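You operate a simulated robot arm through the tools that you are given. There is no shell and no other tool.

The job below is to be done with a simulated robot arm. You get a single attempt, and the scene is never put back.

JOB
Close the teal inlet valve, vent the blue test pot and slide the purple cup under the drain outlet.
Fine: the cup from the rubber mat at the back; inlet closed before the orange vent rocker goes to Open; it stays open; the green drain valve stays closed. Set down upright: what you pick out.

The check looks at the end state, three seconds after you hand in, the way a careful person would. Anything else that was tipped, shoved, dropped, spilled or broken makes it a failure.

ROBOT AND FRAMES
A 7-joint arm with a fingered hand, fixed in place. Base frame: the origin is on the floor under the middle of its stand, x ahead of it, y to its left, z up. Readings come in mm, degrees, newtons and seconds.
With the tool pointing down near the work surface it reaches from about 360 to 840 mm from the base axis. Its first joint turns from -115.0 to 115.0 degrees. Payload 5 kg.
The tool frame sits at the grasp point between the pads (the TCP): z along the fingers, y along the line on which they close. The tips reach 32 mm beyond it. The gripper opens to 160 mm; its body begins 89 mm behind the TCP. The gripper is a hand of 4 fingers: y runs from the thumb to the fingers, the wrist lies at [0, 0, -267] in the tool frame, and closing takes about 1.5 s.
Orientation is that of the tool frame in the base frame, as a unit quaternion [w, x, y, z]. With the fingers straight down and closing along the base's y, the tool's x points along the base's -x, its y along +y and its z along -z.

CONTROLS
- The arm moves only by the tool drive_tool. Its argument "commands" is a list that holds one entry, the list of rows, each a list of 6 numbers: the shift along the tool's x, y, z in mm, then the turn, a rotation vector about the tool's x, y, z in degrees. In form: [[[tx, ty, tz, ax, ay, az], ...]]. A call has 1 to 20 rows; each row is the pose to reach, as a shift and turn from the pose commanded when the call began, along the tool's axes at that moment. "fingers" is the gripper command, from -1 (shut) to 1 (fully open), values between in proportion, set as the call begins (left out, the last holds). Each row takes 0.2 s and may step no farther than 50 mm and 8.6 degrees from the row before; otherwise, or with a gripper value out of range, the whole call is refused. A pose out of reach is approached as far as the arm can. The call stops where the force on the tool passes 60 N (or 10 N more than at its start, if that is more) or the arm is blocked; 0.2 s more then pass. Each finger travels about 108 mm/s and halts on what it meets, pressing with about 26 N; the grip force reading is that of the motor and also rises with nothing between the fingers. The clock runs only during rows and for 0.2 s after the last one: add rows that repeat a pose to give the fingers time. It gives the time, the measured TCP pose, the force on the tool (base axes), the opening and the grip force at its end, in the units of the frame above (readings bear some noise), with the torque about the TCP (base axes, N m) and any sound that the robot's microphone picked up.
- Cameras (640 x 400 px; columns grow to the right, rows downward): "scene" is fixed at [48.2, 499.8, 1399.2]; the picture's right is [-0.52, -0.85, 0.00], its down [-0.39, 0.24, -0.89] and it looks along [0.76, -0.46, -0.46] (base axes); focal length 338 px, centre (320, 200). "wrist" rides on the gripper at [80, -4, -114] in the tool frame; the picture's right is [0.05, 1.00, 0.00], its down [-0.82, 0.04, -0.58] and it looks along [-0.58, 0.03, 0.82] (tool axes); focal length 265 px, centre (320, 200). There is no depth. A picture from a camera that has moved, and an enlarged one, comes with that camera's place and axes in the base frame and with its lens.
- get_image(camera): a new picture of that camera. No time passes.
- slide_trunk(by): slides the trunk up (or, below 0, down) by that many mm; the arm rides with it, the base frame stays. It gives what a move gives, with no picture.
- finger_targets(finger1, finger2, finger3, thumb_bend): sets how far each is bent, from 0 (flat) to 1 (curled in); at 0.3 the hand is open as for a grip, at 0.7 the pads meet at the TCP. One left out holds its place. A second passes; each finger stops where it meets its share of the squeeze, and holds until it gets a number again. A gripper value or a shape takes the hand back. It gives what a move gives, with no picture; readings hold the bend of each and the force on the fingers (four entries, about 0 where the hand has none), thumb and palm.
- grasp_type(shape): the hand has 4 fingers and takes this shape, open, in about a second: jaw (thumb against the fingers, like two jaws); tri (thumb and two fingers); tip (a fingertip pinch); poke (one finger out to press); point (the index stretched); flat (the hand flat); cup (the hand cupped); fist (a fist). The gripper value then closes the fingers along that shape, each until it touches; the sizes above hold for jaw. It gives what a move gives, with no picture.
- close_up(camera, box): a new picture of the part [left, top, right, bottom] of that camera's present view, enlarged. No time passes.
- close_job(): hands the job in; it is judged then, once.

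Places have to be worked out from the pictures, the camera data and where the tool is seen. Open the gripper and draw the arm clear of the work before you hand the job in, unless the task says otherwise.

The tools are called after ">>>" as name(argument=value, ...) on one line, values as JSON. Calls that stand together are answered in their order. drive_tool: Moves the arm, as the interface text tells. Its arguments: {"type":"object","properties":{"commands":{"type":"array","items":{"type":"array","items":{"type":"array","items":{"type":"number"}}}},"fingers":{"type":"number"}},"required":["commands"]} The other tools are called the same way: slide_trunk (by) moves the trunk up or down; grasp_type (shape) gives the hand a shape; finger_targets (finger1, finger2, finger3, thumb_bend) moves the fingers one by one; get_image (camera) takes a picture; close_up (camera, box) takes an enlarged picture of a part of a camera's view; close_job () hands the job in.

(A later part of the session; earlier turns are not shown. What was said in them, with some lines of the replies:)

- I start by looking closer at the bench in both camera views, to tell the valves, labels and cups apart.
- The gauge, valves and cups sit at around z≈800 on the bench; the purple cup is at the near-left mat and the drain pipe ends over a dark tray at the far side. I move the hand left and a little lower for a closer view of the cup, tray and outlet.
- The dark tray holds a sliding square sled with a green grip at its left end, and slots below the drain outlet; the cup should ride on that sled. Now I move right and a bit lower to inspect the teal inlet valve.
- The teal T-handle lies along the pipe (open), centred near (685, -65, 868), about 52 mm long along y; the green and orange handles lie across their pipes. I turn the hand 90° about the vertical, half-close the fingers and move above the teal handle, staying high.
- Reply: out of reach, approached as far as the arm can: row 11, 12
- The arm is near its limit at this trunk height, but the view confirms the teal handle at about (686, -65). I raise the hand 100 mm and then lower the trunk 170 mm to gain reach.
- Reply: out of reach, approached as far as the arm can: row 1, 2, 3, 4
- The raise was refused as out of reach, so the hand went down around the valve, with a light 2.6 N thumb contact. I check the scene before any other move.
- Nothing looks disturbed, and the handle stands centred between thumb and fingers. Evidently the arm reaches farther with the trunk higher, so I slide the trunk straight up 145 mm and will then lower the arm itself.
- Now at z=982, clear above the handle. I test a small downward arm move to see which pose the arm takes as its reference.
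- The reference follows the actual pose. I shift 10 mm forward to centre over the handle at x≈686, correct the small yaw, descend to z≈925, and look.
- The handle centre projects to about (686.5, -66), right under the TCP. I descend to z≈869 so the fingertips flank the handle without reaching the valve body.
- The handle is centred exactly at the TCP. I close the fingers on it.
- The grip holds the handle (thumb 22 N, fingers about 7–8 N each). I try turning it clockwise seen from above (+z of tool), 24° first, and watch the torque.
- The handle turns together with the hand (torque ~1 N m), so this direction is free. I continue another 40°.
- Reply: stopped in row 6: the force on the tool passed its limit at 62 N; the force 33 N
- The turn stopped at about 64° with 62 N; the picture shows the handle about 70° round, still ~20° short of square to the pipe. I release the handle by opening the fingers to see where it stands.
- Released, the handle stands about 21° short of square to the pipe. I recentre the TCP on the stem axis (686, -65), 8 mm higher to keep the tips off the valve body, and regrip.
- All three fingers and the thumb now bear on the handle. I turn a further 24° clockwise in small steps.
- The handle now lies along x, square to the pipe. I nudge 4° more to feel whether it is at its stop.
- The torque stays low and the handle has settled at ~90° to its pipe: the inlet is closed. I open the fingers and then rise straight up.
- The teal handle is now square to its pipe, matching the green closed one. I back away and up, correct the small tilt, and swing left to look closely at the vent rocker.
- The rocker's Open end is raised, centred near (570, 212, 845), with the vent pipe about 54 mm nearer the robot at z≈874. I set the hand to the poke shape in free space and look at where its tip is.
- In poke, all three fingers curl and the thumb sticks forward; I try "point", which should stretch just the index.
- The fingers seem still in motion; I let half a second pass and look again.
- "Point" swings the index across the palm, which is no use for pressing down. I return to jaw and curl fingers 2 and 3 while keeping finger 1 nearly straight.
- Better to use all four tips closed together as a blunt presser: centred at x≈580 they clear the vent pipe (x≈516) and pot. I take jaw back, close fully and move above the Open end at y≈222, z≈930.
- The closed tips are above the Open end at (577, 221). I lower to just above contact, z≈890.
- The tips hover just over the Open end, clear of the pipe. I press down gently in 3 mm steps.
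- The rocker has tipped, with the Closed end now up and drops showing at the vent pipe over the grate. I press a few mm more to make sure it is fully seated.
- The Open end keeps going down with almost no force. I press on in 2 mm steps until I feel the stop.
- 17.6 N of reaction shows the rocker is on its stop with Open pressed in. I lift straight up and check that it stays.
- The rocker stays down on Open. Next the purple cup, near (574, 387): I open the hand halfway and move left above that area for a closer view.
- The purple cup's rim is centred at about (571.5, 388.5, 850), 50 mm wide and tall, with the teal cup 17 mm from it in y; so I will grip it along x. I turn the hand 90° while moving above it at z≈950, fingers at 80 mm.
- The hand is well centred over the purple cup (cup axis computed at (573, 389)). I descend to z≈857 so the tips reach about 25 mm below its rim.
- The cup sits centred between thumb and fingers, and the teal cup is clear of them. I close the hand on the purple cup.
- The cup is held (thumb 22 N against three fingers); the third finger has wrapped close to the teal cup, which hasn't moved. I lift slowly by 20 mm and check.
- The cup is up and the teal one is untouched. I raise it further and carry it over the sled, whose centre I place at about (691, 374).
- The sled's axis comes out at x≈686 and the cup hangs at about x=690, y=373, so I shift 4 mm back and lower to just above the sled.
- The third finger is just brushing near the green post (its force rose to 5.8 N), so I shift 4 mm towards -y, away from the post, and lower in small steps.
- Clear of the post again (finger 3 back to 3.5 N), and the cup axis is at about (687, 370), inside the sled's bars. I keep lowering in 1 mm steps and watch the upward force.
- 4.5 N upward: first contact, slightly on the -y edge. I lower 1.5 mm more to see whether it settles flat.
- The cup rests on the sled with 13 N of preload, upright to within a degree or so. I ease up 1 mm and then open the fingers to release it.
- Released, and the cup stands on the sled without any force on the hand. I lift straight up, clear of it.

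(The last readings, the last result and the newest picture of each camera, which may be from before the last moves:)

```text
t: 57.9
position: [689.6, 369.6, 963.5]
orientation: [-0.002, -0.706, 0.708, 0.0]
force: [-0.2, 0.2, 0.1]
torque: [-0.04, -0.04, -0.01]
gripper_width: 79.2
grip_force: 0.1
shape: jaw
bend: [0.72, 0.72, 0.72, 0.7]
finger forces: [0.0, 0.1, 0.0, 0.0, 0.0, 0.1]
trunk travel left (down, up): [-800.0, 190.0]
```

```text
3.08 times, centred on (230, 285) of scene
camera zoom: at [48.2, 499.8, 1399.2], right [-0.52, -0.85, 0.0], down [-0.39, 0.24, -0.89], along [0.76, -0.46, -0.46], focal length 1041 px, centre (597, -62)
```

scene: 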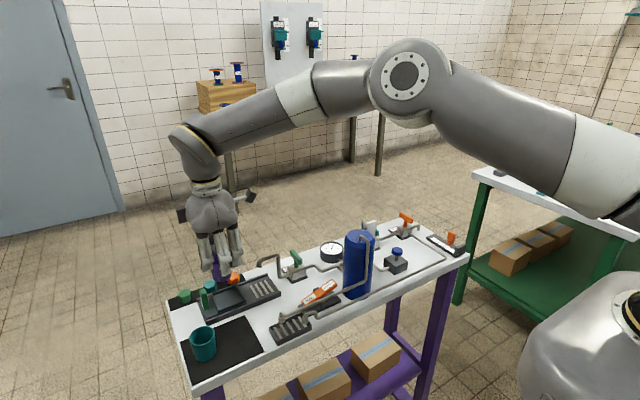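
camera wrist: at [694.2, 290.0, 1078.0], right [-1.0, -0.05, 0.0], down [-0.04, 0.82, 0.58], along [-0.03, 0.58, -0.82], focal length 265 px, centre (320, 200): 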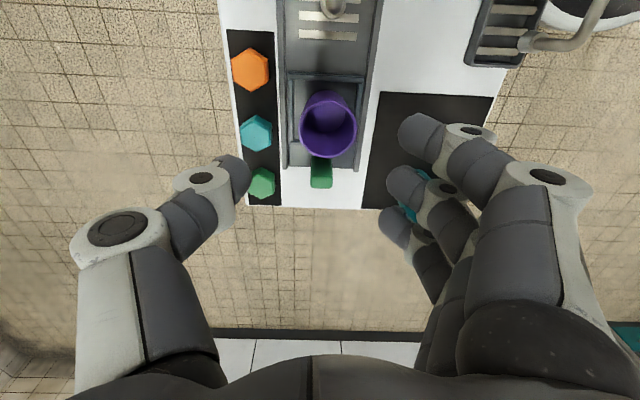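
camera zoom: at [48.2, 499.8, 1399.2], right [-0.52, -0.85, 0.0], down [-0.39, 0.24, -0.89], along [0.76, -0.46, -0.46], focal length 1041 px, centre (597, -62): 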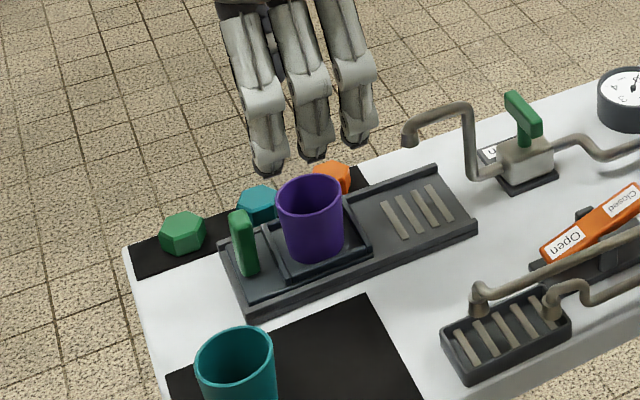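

The purple cup stands upright in the sled (axis ≈ (684, 367)); the outlet is at (687, 287). I close the hand and move behind the green post on its +y side, to about (668, 480), so the side of the index can push the sled about 80 mm towards -y.

>>> drive_tool(commands=[[[0, 0, 0, 0, 0, 0], [-25, 5, 0, 0, 0, 0], [-50, 10, 0, 0, 0, 0], [-75, 15, 10, 0, 0, 0], [-100, 21, 20, 0, 0, 0], [-111, 21, 30, 0, 0, 0], [-111, 21, 40, 0, 0, 0], [-111, 21, 40, 0, 0, 0]]], fingers=-1)

>>> get_image(camera="wrist")

>>> close_up(camera="scene", box=[130, 180, 300, 350])

```text
t: 59.7
position: [668.5, 483.4, 922.6]
orientation: [-0.002, -0.706, 0.708, 0.0]
force: [0.2, 0.9, -0.2]
torque: [-0.01, 0.0, -0.02]
gripper_width: 0.2
grip_force: 25.6
shape: jaw
bend: [0.69, 0.63, 0.69, 0.67]
finger forces: [0.1, 0.1, 0.1, 0.1, 0.0, 0.1]
trunk travel left (down, up): [-800.0, 190.0]
```

```text
taken
camera wrist: at [673.3, 402.4, 1037.3], right [-1.0, -0.05, 0.0], down [-0.04, 0.82, 0.58], along [-0.03, 0.58, -0.82], focal length 265 px, centre (320, 200)
```

wrist: 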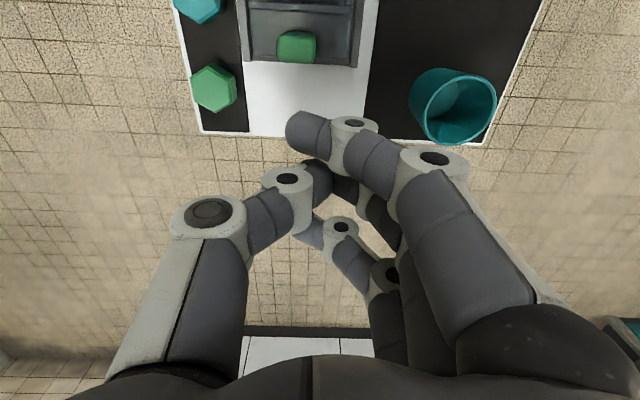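

```text
2.35 times, centred on (215, 265) of scene
camera zoom: at [48.2, 499.8, 1399.2], right [-0.52, -0.85, 0.0], down [-0.39, 0.24, -0.89], along [0.76, -0.46, -0.46], focal length 796 px, centre (567, 47)
```

zoom: 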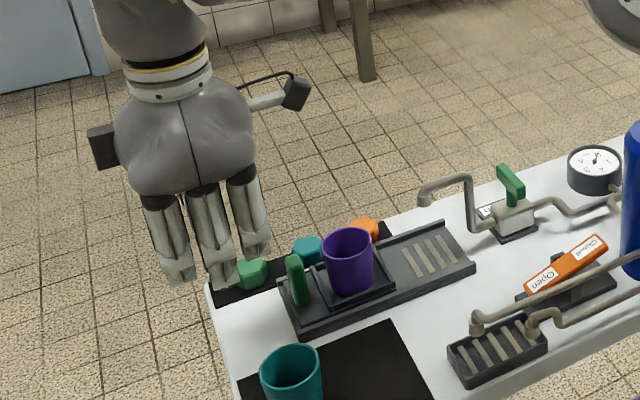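

The post top is at about (686, 419) and the index side will be at y≈443, so there's room. I descend to z≈862 behind the post.

>>> drive_tool(commands=[[[0, 0, 15, 0, 0, 0], [0, 0, 30, 0, 0, 0], [0, 0, 45, 0, 0, 0], [0, 0, 60, 0, 0, 0], [0, 0, 60, 0, 0, 0]]])

>>> get_image(camera="wrist")

>>> close_up(camera="scene", box=[130, 180, 300, 350])

```text
t: 60.9
position: [668.8, 481.5, 863.2]
orientation: [-0.002, -0.706, 0.709, 0.0]
force: [-0.4, -0.3, 0.7]
torque: [0.02, -0.02, 0.01]
gripper_width: 0.0
grip_force: 25.8
shape: jaw
bend: [0.69, 0.63, 0.69, 0.67]
finger forces: [0.0, 0.0, 0.0, 0.1, 0.0, 0.0]
trunk travel left (down, up): [-800.0, 190.0]
```

```text
taken
camera wrist: at [673.1, 401.7, 977.4], right [-1.0, -0.05, 0.0], down [-0.04, 0.82, 0.58], along [-0.03, 0.58, -0.82], focal length 265 px, centre (320, 200)
```

wrist: 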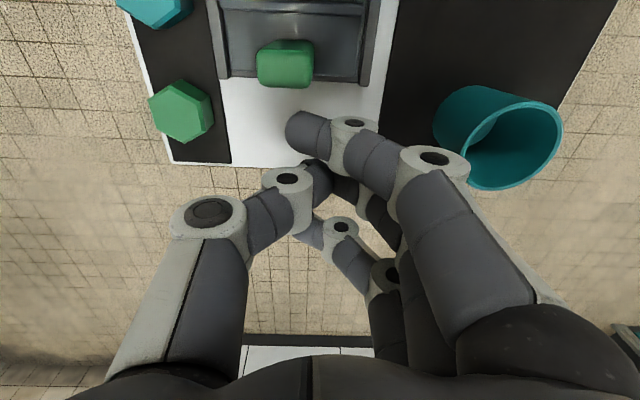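

```text
2.35 times, centred on (215, 265) of scene
camera zoom: at [48.2, 499.8, 1399.2], right [-0.52, -0.85, 0.0], down [-0.39, 0.24, -0.89], along [0.76, -0.46, -0.46], focal length 796 px, centre (567, 47)
```

zoom: 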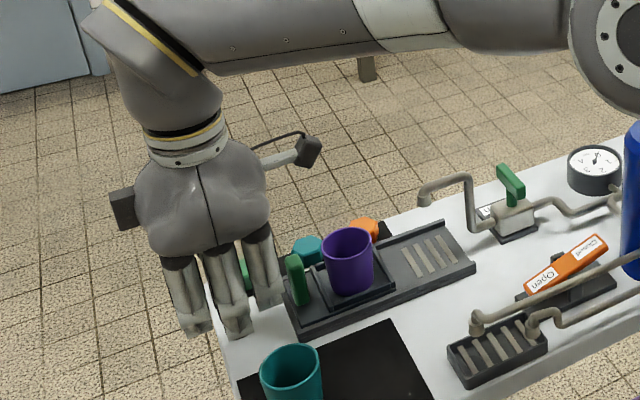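

The index tip overlaps only half of the post's width, so I shift 10 mm further out in x and close most of the gap to the post.

>>> drive_tool(commands=[[[2, -5, 0, 0, 0, 0], [6, -10, 0, 0, 0, 0], [9, -11, 0, 0, 0, 0], [9, -11, 0, 0, 0, 0]]])

>>> close_up(camera="wrist", box=[200, 0, 420, 200])

```text
t: 61.9
position: [678.3, 473.1, 862.6]
orientation: [-0.002, -0.706, 0.708, 0.0]
force: [0.1, 0.3, 0.7]
torque: [-0.04, -0.02, 0.04]
gripper_width: 0.0
grip_force: 25.5
shape: jaw
bend: [0.69, 0.63, 0.69, 0.67]
finger forces: [0.0, 0.0, 0.1, 0.0, 0.0, 0.0]
trunk travel left (down, up): [-800.0, 190.0]
```

```text
2.00 times, centred on (310, 100) of wrist
camera zoom: at [684.7, 393.4, 977.4], right [-1.0, -0.05, 0.0], down [-0.04, 0.82, 0.58], along [-0.03, 0.58, -0.82], focal length 531 px, centre (340, 400)
```

zoom: 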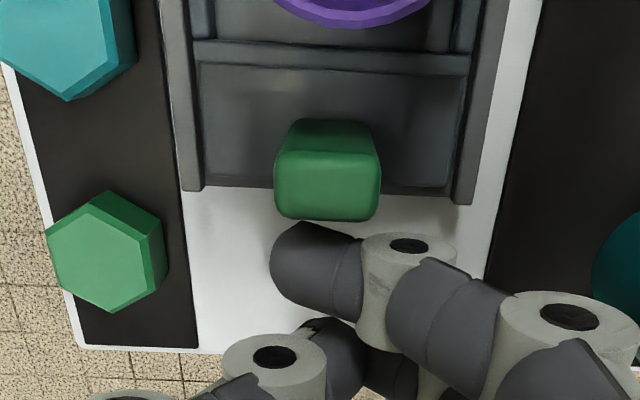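

The index now lies squarely behind the post, nearly touching. I push 40 mm towards -y in 5 mm steps.

>>> drive_tool(commands=[[[4, 0, 0, 0, 0, 0], [8, 0, 0, 0, 0, 0], [13, 0, 0, 0, 0, 0], [18, 0, 0, 0, 0, 0], [23, 0, 0, 0, 0, 0], [28, 0, 0, 0, 0, 0], [34, 0, 0, 0, 0, 0], [40, 0, 0, 0, 0, 0]]])

>>> get_image(camera="wrist")

>>> close_up(camera="scene", box=[160, 200, 320, 350])

```text
t: 63.7
position: [680.0, 432.8, 863.1]
orientation: [-0.001, -0.706, 0.708, 0.0]
force: [-0.7, 0.2, 0.1]
torque: [0.02, 0.02, -0.02]
gripper_width: 0.0
grip_force: 25.6
shape: jaw
bend: [0.69, 0.63, 0.69, 0.67]
finger forces: [0.8, 0.0, 0.0, 0.0, 0.0, 0.0]
trunk travel left (down, up): [-800.0, 190.0]
```

```text
taken
camera wrist: at [684.7, 353.0, 977.1], right [-1.0, -0.05, 0.0], down [-0.04, 0.82, 0.58], along [-0.03, 0.58, -0.82], focal length 265 px, centre (320, 200)
```

wrist: 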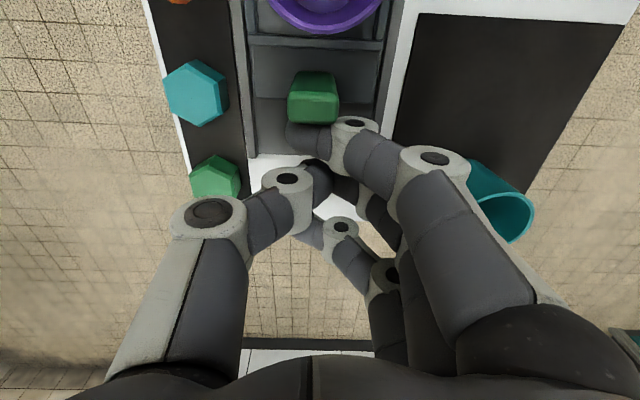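

```text
2.67 times, centred on (240, 275) of scene
camera zoom: at [48.2, 499.8, 1399.2], right [-0.52, -0.85, 0.0], down [-0.39, 0.24, -0.89], along [0.76, -0.46, -0.46], focal length 902 px, centre (533, 0)
```

zoom: 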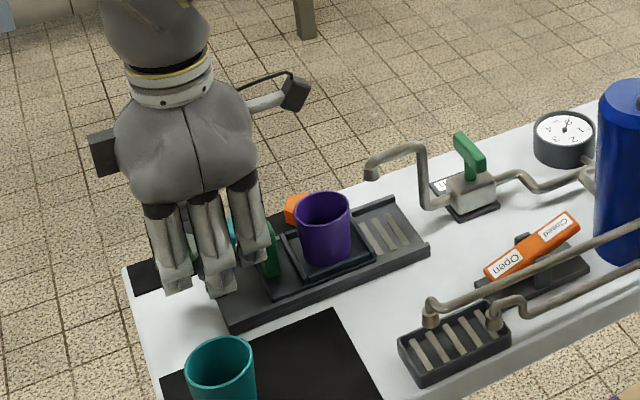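

The sled slides easily with the cup upright; the cup is now at about y=333 and needs about 46 mm more. I push another 36 mm.

>>> drive_tool(commands=[[[5, 0, 0, 0, 0, 0], [10, 0, 0, 0, 0, 0], [15, 0, 0, 0, 0, 0], [20, 0, 0, 0, 0, 0], [24, 0, 0, 0, 0, 0], [28, 0, 0, 0, 0, 0], [32, 0, 0, 0, 0, 0], [36, 0, 0, 0, 0, 0]]])

>>> get_image(camera="wrist")

>>> close_up(camera="scene", box=[160, 200, 320, 350])

```text
t: 65.5
position: [677.9, 395.8, 862.6]
orientation: [-0.001, -0.705, 0.709, 0.0]
force: [0.0, 0.6, 0.4]
torque: [0.01, -0.02, 0.0]
gripper_width: 0.0
grip_force: 25.6
shape: jaw
bend: [0.69, 0.63, 0.69, 0.67]
finger forces: [0.9, 0.0, 0.0, 0.0, 0.0, 0.0]
trunk travel left (down, up): [-800.0, 190.0]
```

```text
taken
camera wrist: at [683.7, 316.7, 976.8], right [-1.0, -0.05, 0.0], down [-0.04, 0.82, 0.58], along [-0.03, 0.58, -0.82], focal length 265 px, centre (320, 200)
```

wrist: 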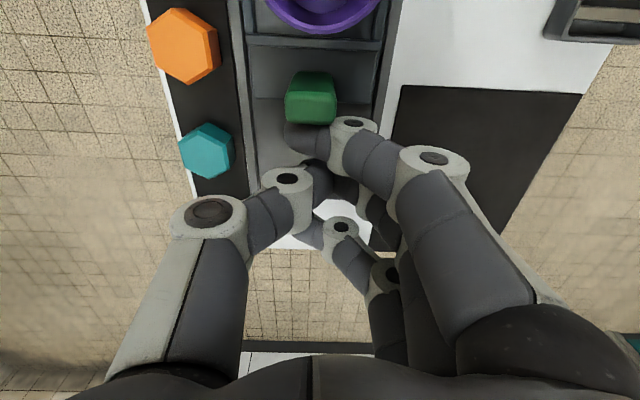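

```text
2.67 times, centred on (240, 275) of scene
camera zoom: at [48.2, 499.8, 1399.2], right [-0.52, -0.85, 0.0], down [-0.39, 0.24, -0.89], along [0.76, -0.46, -0.46], focal length 902 px, centre (533, 0)
```

zoom: 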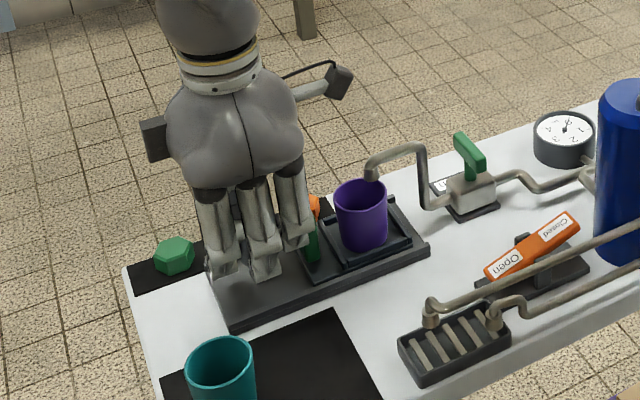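

The cup is at about (686, 297), 10 mm short of the outlet axis. I push on in 2 mm steps, watching for the end stop.

>>> drive_tool(commands=[[[2, 0, 0, 0, 0, 0], [4, 0, 0, 0, 0, 0], [6, 0, 0, 0, 0, 0], [8, 0, 0, 0, 0, 0], [10, 0, 0, 0, 0, 0]]])

>>> close_up(camera="scene", box=[200, 220, 310, 320])

>>> get_image(camera="wrist")

```text
t: 66.7
position: [678.3, 387.5, 861.8]
orientation: [-0.002, -0.706, 0.708, 0.001]
force: [0.5, 1.6, 0.1]
torque: [-0.03, -0.02, 0.02]
gripper_width: 0.1
grip_force: 25.9
shape: jaw
bend: [0.69, 0.63, 0.69, 0.67]
finger forces: [1.0, 0.0, 0.0, 0.0, 0.0, 0.0]
trunk travel left (down, up): [-800.0, 190.0]
```

```text
4.00 times, centred on (255, 270) of scene
camera zoom: at [48.2, 499.8, 1399.2], right [-0.52, -0.85, 0.0], down [-0.39, 0.24, -0.89], along [0.76, -0.46, -0.46], focal length 1353 px, centre (580, -80)
```

zoom: 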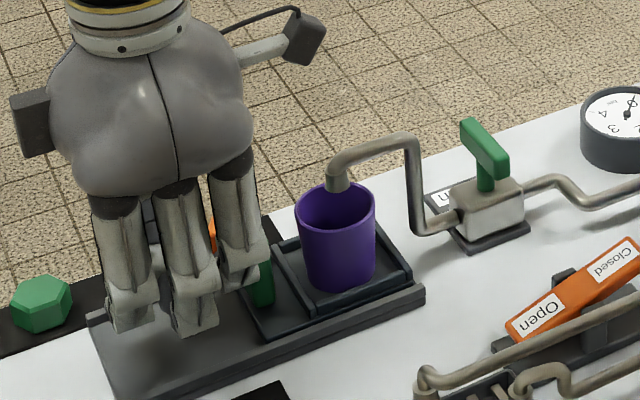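

```text
taken
camera wrist: at [683.8, 307.1, 976.6], right [-1.0, -0.05, 0.0], down [-0.04, 0.82, 0.58], along [-0.03, 0.58, -0.82], focal length 265 px, centre (320, 200)
```

wrist: 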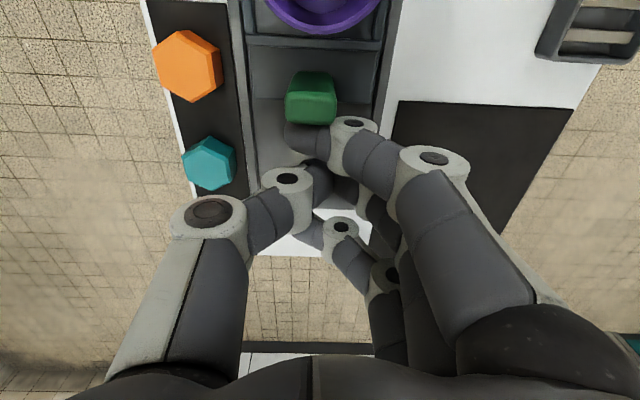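

The cup is at y≈288 and the outlet reads as about y=284, so I push another 4 mm in 1 mm steps and watch for a stop.

>>> drive_tool(commands=[[[1, 0, 0, 0, 0, 0], [2, 0, 0, 0, 0, 0], [3, 0, 0, 0, 0, 0], [4, 0, 0, 0, 0, 0], [4, 0, 0, 0, 0, 0]]])

>>> close_up(camera="scene", box=[220, 220, 300, 300])

```text
t: 67.9
position: [677.6, 383.7, 862.0]
orientation: [-0.002, -0.706, 0.708, 0.0]
force: [0.1, 3.8, 0.3]
torque: [0.03, 0.01, 0.0]
gripper_width: 0.2
grip_force: 25.9
shape: jaw
bend: [0.69, 0.63, 0.69, 0.67]
finger forces: [3.1, 0.0, 0.0, 0.0, 0.0, 0.0]
trunk travel left (down, up): [-800.0, 190.0]
```

```text
5.00 times, centred on (260, 260) of scene
camera zoom: at [48.2, 499.8, 1399.2], right [-0.52, -0.85, 0.0], down [-0.39, 0.24, -0.89], along [0.76, -0.46, -0.46], focal length 1691 px, centre (620, -100)
```

zoom: 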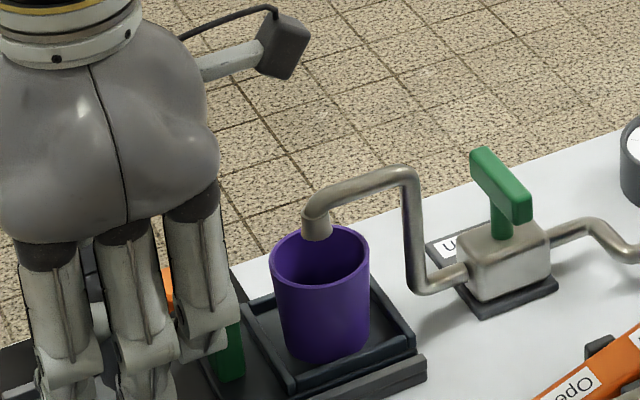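

The force rose to 3.8 N, so the sled is at its stop, and the cup is now centred under the outlet to within about 2 mm. I back off 10 mm in +y, then rise straight up.

>>> drive_tool(commands=[[[-5, 0, 0, 0, 0, 0], [-12, 0, 0, 0, 0, 0], [-14, 0, -20, 0, 0, 0], [-14, 0, -50, 0, 0, 0], [-14, 0, -80, 0, 0, 0], [-14, 20, -110, 0, 0, 0], [-14, 50, -130, 0, 0, 0], [-14, 90, -150, 0, 0, 0], [-14, 130, -170, 0, 0, 0], [-14, 170, -190, 0, 0, 0], [-14, 210, -200, 0, 0, 0], [-14, 210, -200, 0, 0, 0]]])

>>> get_image(camera="scene")

>>> get_image(camera="wrist")

```text
t: 70.5
position: [468.9, 394.9, 1062.2]
orientation: [-0.001, -0.706, 0.708, 0.001]
force: [0.8, -0.3, 0.0]
torque: [-0.03, 0.04, -0.02]
gripper_width: 0.2
grip_force: 26.7
shape: jaw
bend: [0.69, 0.63, 0.69, 0.67]
finger forces: [0.0, 0.0, 0.0, 0.1, 0.0, 0.0]
trunk travel left (down, up): [-800.0, 190.0]
```

```text
taken
```

scene: 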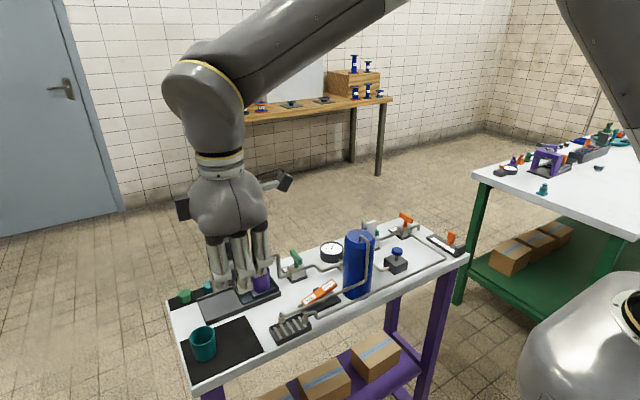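

```text
taken
camera wrist: at [473.1, 315.2, 1177.2], right [-1.0, -0.05, 0.0], down [-0.04, 0.82, 0.58], along [-0.03, 0.58, -0.82], focal length 265 px, centre (320, 200)
```

wrist: 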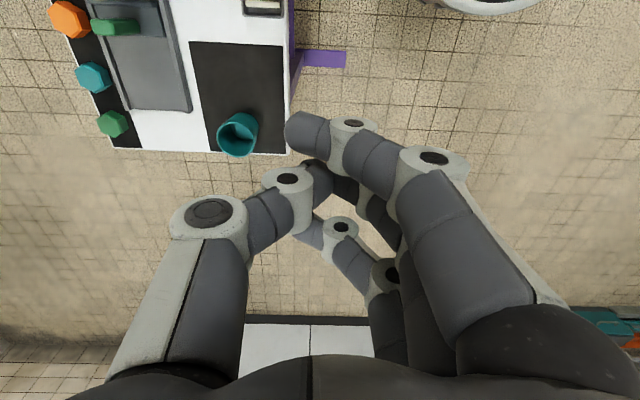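

The work area is clear. I open the hand, turn it back and swing to the middle to inspect the final state of everything.

>>> drive_tool(commands=[[[0, 0, -20, 0, 0, 8.2], [10, 5, -40, 0, 0, 16.4], [35, 10, -60, 0, 0, 24.6], [60, 15, -80, 0, 0, 32.8], [85, 20, -90, 0, 0, 41], [110, 20, -100, 0, 0, 49.2], [135, 20, -100, 0, 0, 57.4], [160, 20, -100, 0, 0, 65.6], [185, 20, -100, 0, 0, 73.8], [210, 20, -100, 0, 0, 82], [235, 20, -100, 0, 0, 90], [260, 20, -100, 0, 0, 90], [260, 20, -100, 0, 0, 90]]], fingers=1)

>>> get_image(camera="wrist")

>>> get_image(camera="scene")

>>> close_up(camera="scene", box=[160, 220, 320, 370])

>>> close_up(camera="scene", box=[310, 200, 470, 310])

```text
t: 73.3
position: [448.6, 137.9, 1164.2]
orientation: [-0.003, 0.0, 1.0, -0.001]
force: [1.0, 0.4, 0.4]
torque: [0.0, -0.04, 0.01]
gripper_width: 160.0
grip_force: 0.0
shape: jaw
bend: [0.3, 0.3, 0.3, 0.3]
finger forces: [0.0, 0.1, 0.1, 0.1, 0.1, 0.0]
trunk travel left (down, up): [-800.0, 190.0]
```

```text
taken
camera wrist: at [369.8, 134.4, 1278.5], right [-0.05, 1.0, 0.0], down [0.82, 0.04, 0.57], along [0.57, 0.03, -0.82], focal length 265 px, centre (320, 200)
```

wrist: 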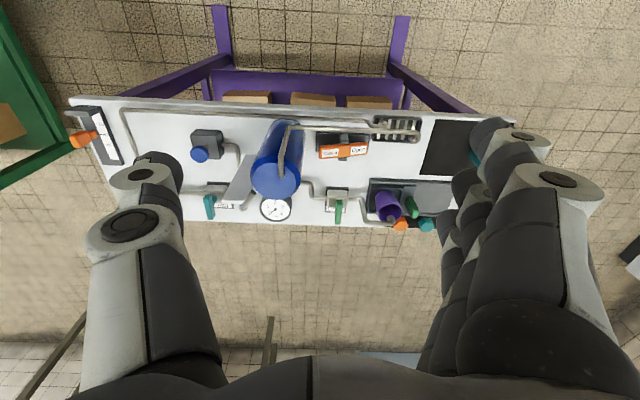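

```text
taken
```

scene: 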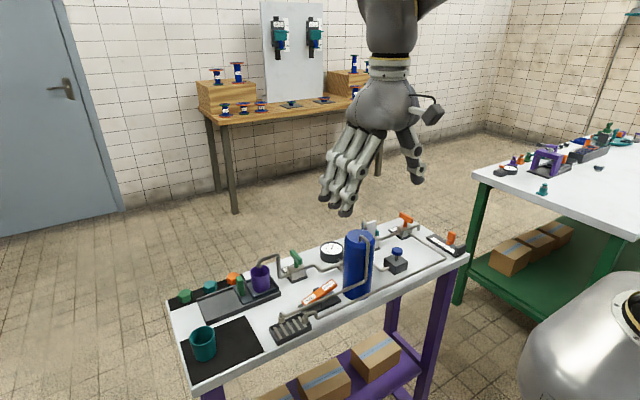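

```text
2.67 times, centred on (240, 295) of scene
camera zoom: at [48.2, 499.8, 1399.2], right [-0.52, -0.85, 0.0], down [-0.39, 0.24, -0.89], along [0.76, -0.46, -0.46], focal length 902 px, centre (533, -53)
```

zoom: 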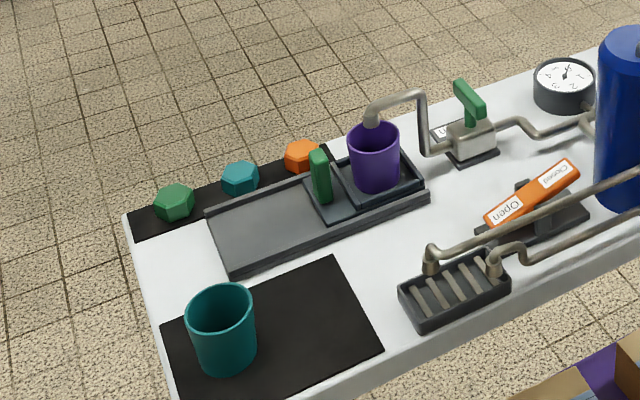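

```text
3.64 times, centred on (390, 255) of scene
camera zoom: at [48.2, 499.8, 1399.2], right [-0.52, -0.85, 0.0], down [-0.39, 0.24, -0.89], along [0.76, -0.46, -0.46], focal length 1230 px, centre (66, 0)
```

zoom: 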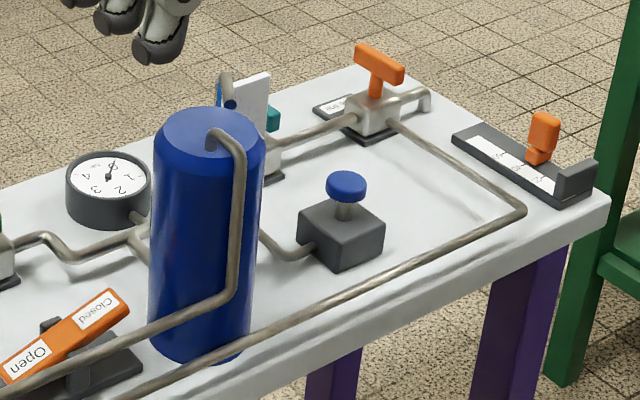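

Everything looks in place from the scene camera. I zoom the wrist view on the valves and the cup for a last check of handle angles.

>>> close_up(camera="wrist", box=[170, 110, 320, 240])

>>> close_up(camera="wrist", box=[300, 110, 450, 240])

```text
3.08 times, centred on (245, 175) of wrist
camera zoom: at [369.8, 134.4, 1278.5], right [-0.05, 1.0, 0.0], down [0.82, 0.04, 0.57], along [0.57, 0.03, -0.82], focal length 817 px, centre (551, 277)
```

zoom: 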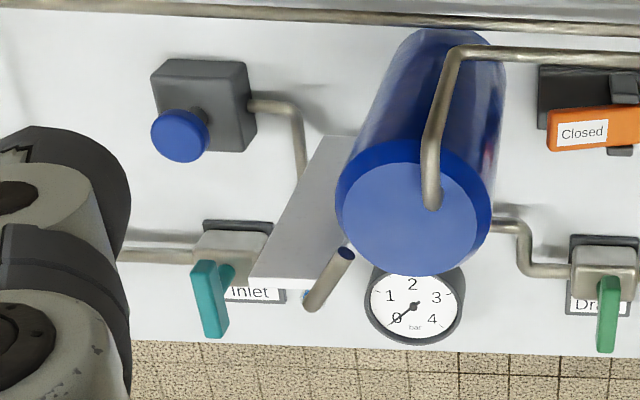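

```text
3.08 times, centred on (375, 175) of wrist
camera zoom: at [369.8, 134.4, 1278.5], right [-0.05, 1.0, 0.0], down [0.82, 0.04, 0.57], along [0.57, 0.03, -0.82], focal length 817 px, centre (151, 277)
```

zoom: 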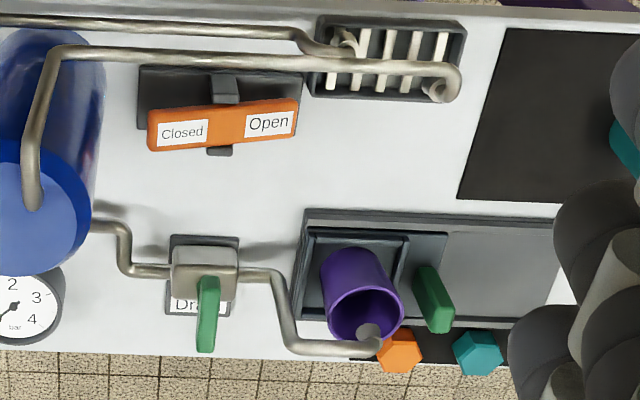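

The teal handle stands square to its pipe like the green drain handle. The rocker is on Open, and the purple cup is upright on the sled under the outlet with nothing else displaced. The open hand is well clear, so I hand the job in.

>>> close_job()

```text
The job is handed in.
```

I finished the job and handed it in; the check's result hasn't come back to me. Everything below is from the final pictures and force readings.

- **Teal inlet valve:** closed. Its handle now stands across the pipe, within about 2° of square. I had to re-grip it partway because the first turn stopped at the force limit.
- **Orange vent rocker:** pressed to Open after the inlet was closed. It stayed down when I lifted the hand, and a few drops came out over the grate while I pressed it.
- **Purple cup:** picked from the rubber mat, set upright on the sliding tray and pushed under the drain outlet until the tray reached its end stop. By the pictures it is centred under the outlet to about 2 mm.
- **Green drain valve:** not touched, still closed.

Early on, a raise was refused as out of reach and the trunk slide that followed brought the hand down around the teal valve. There was a light thumb contact of about 3 N, and nothing appeared to move. In the pictures the teal cup, the coloured hex knobs and the other bench fittings look undisturbed. I left the hand open and clear of the bench.
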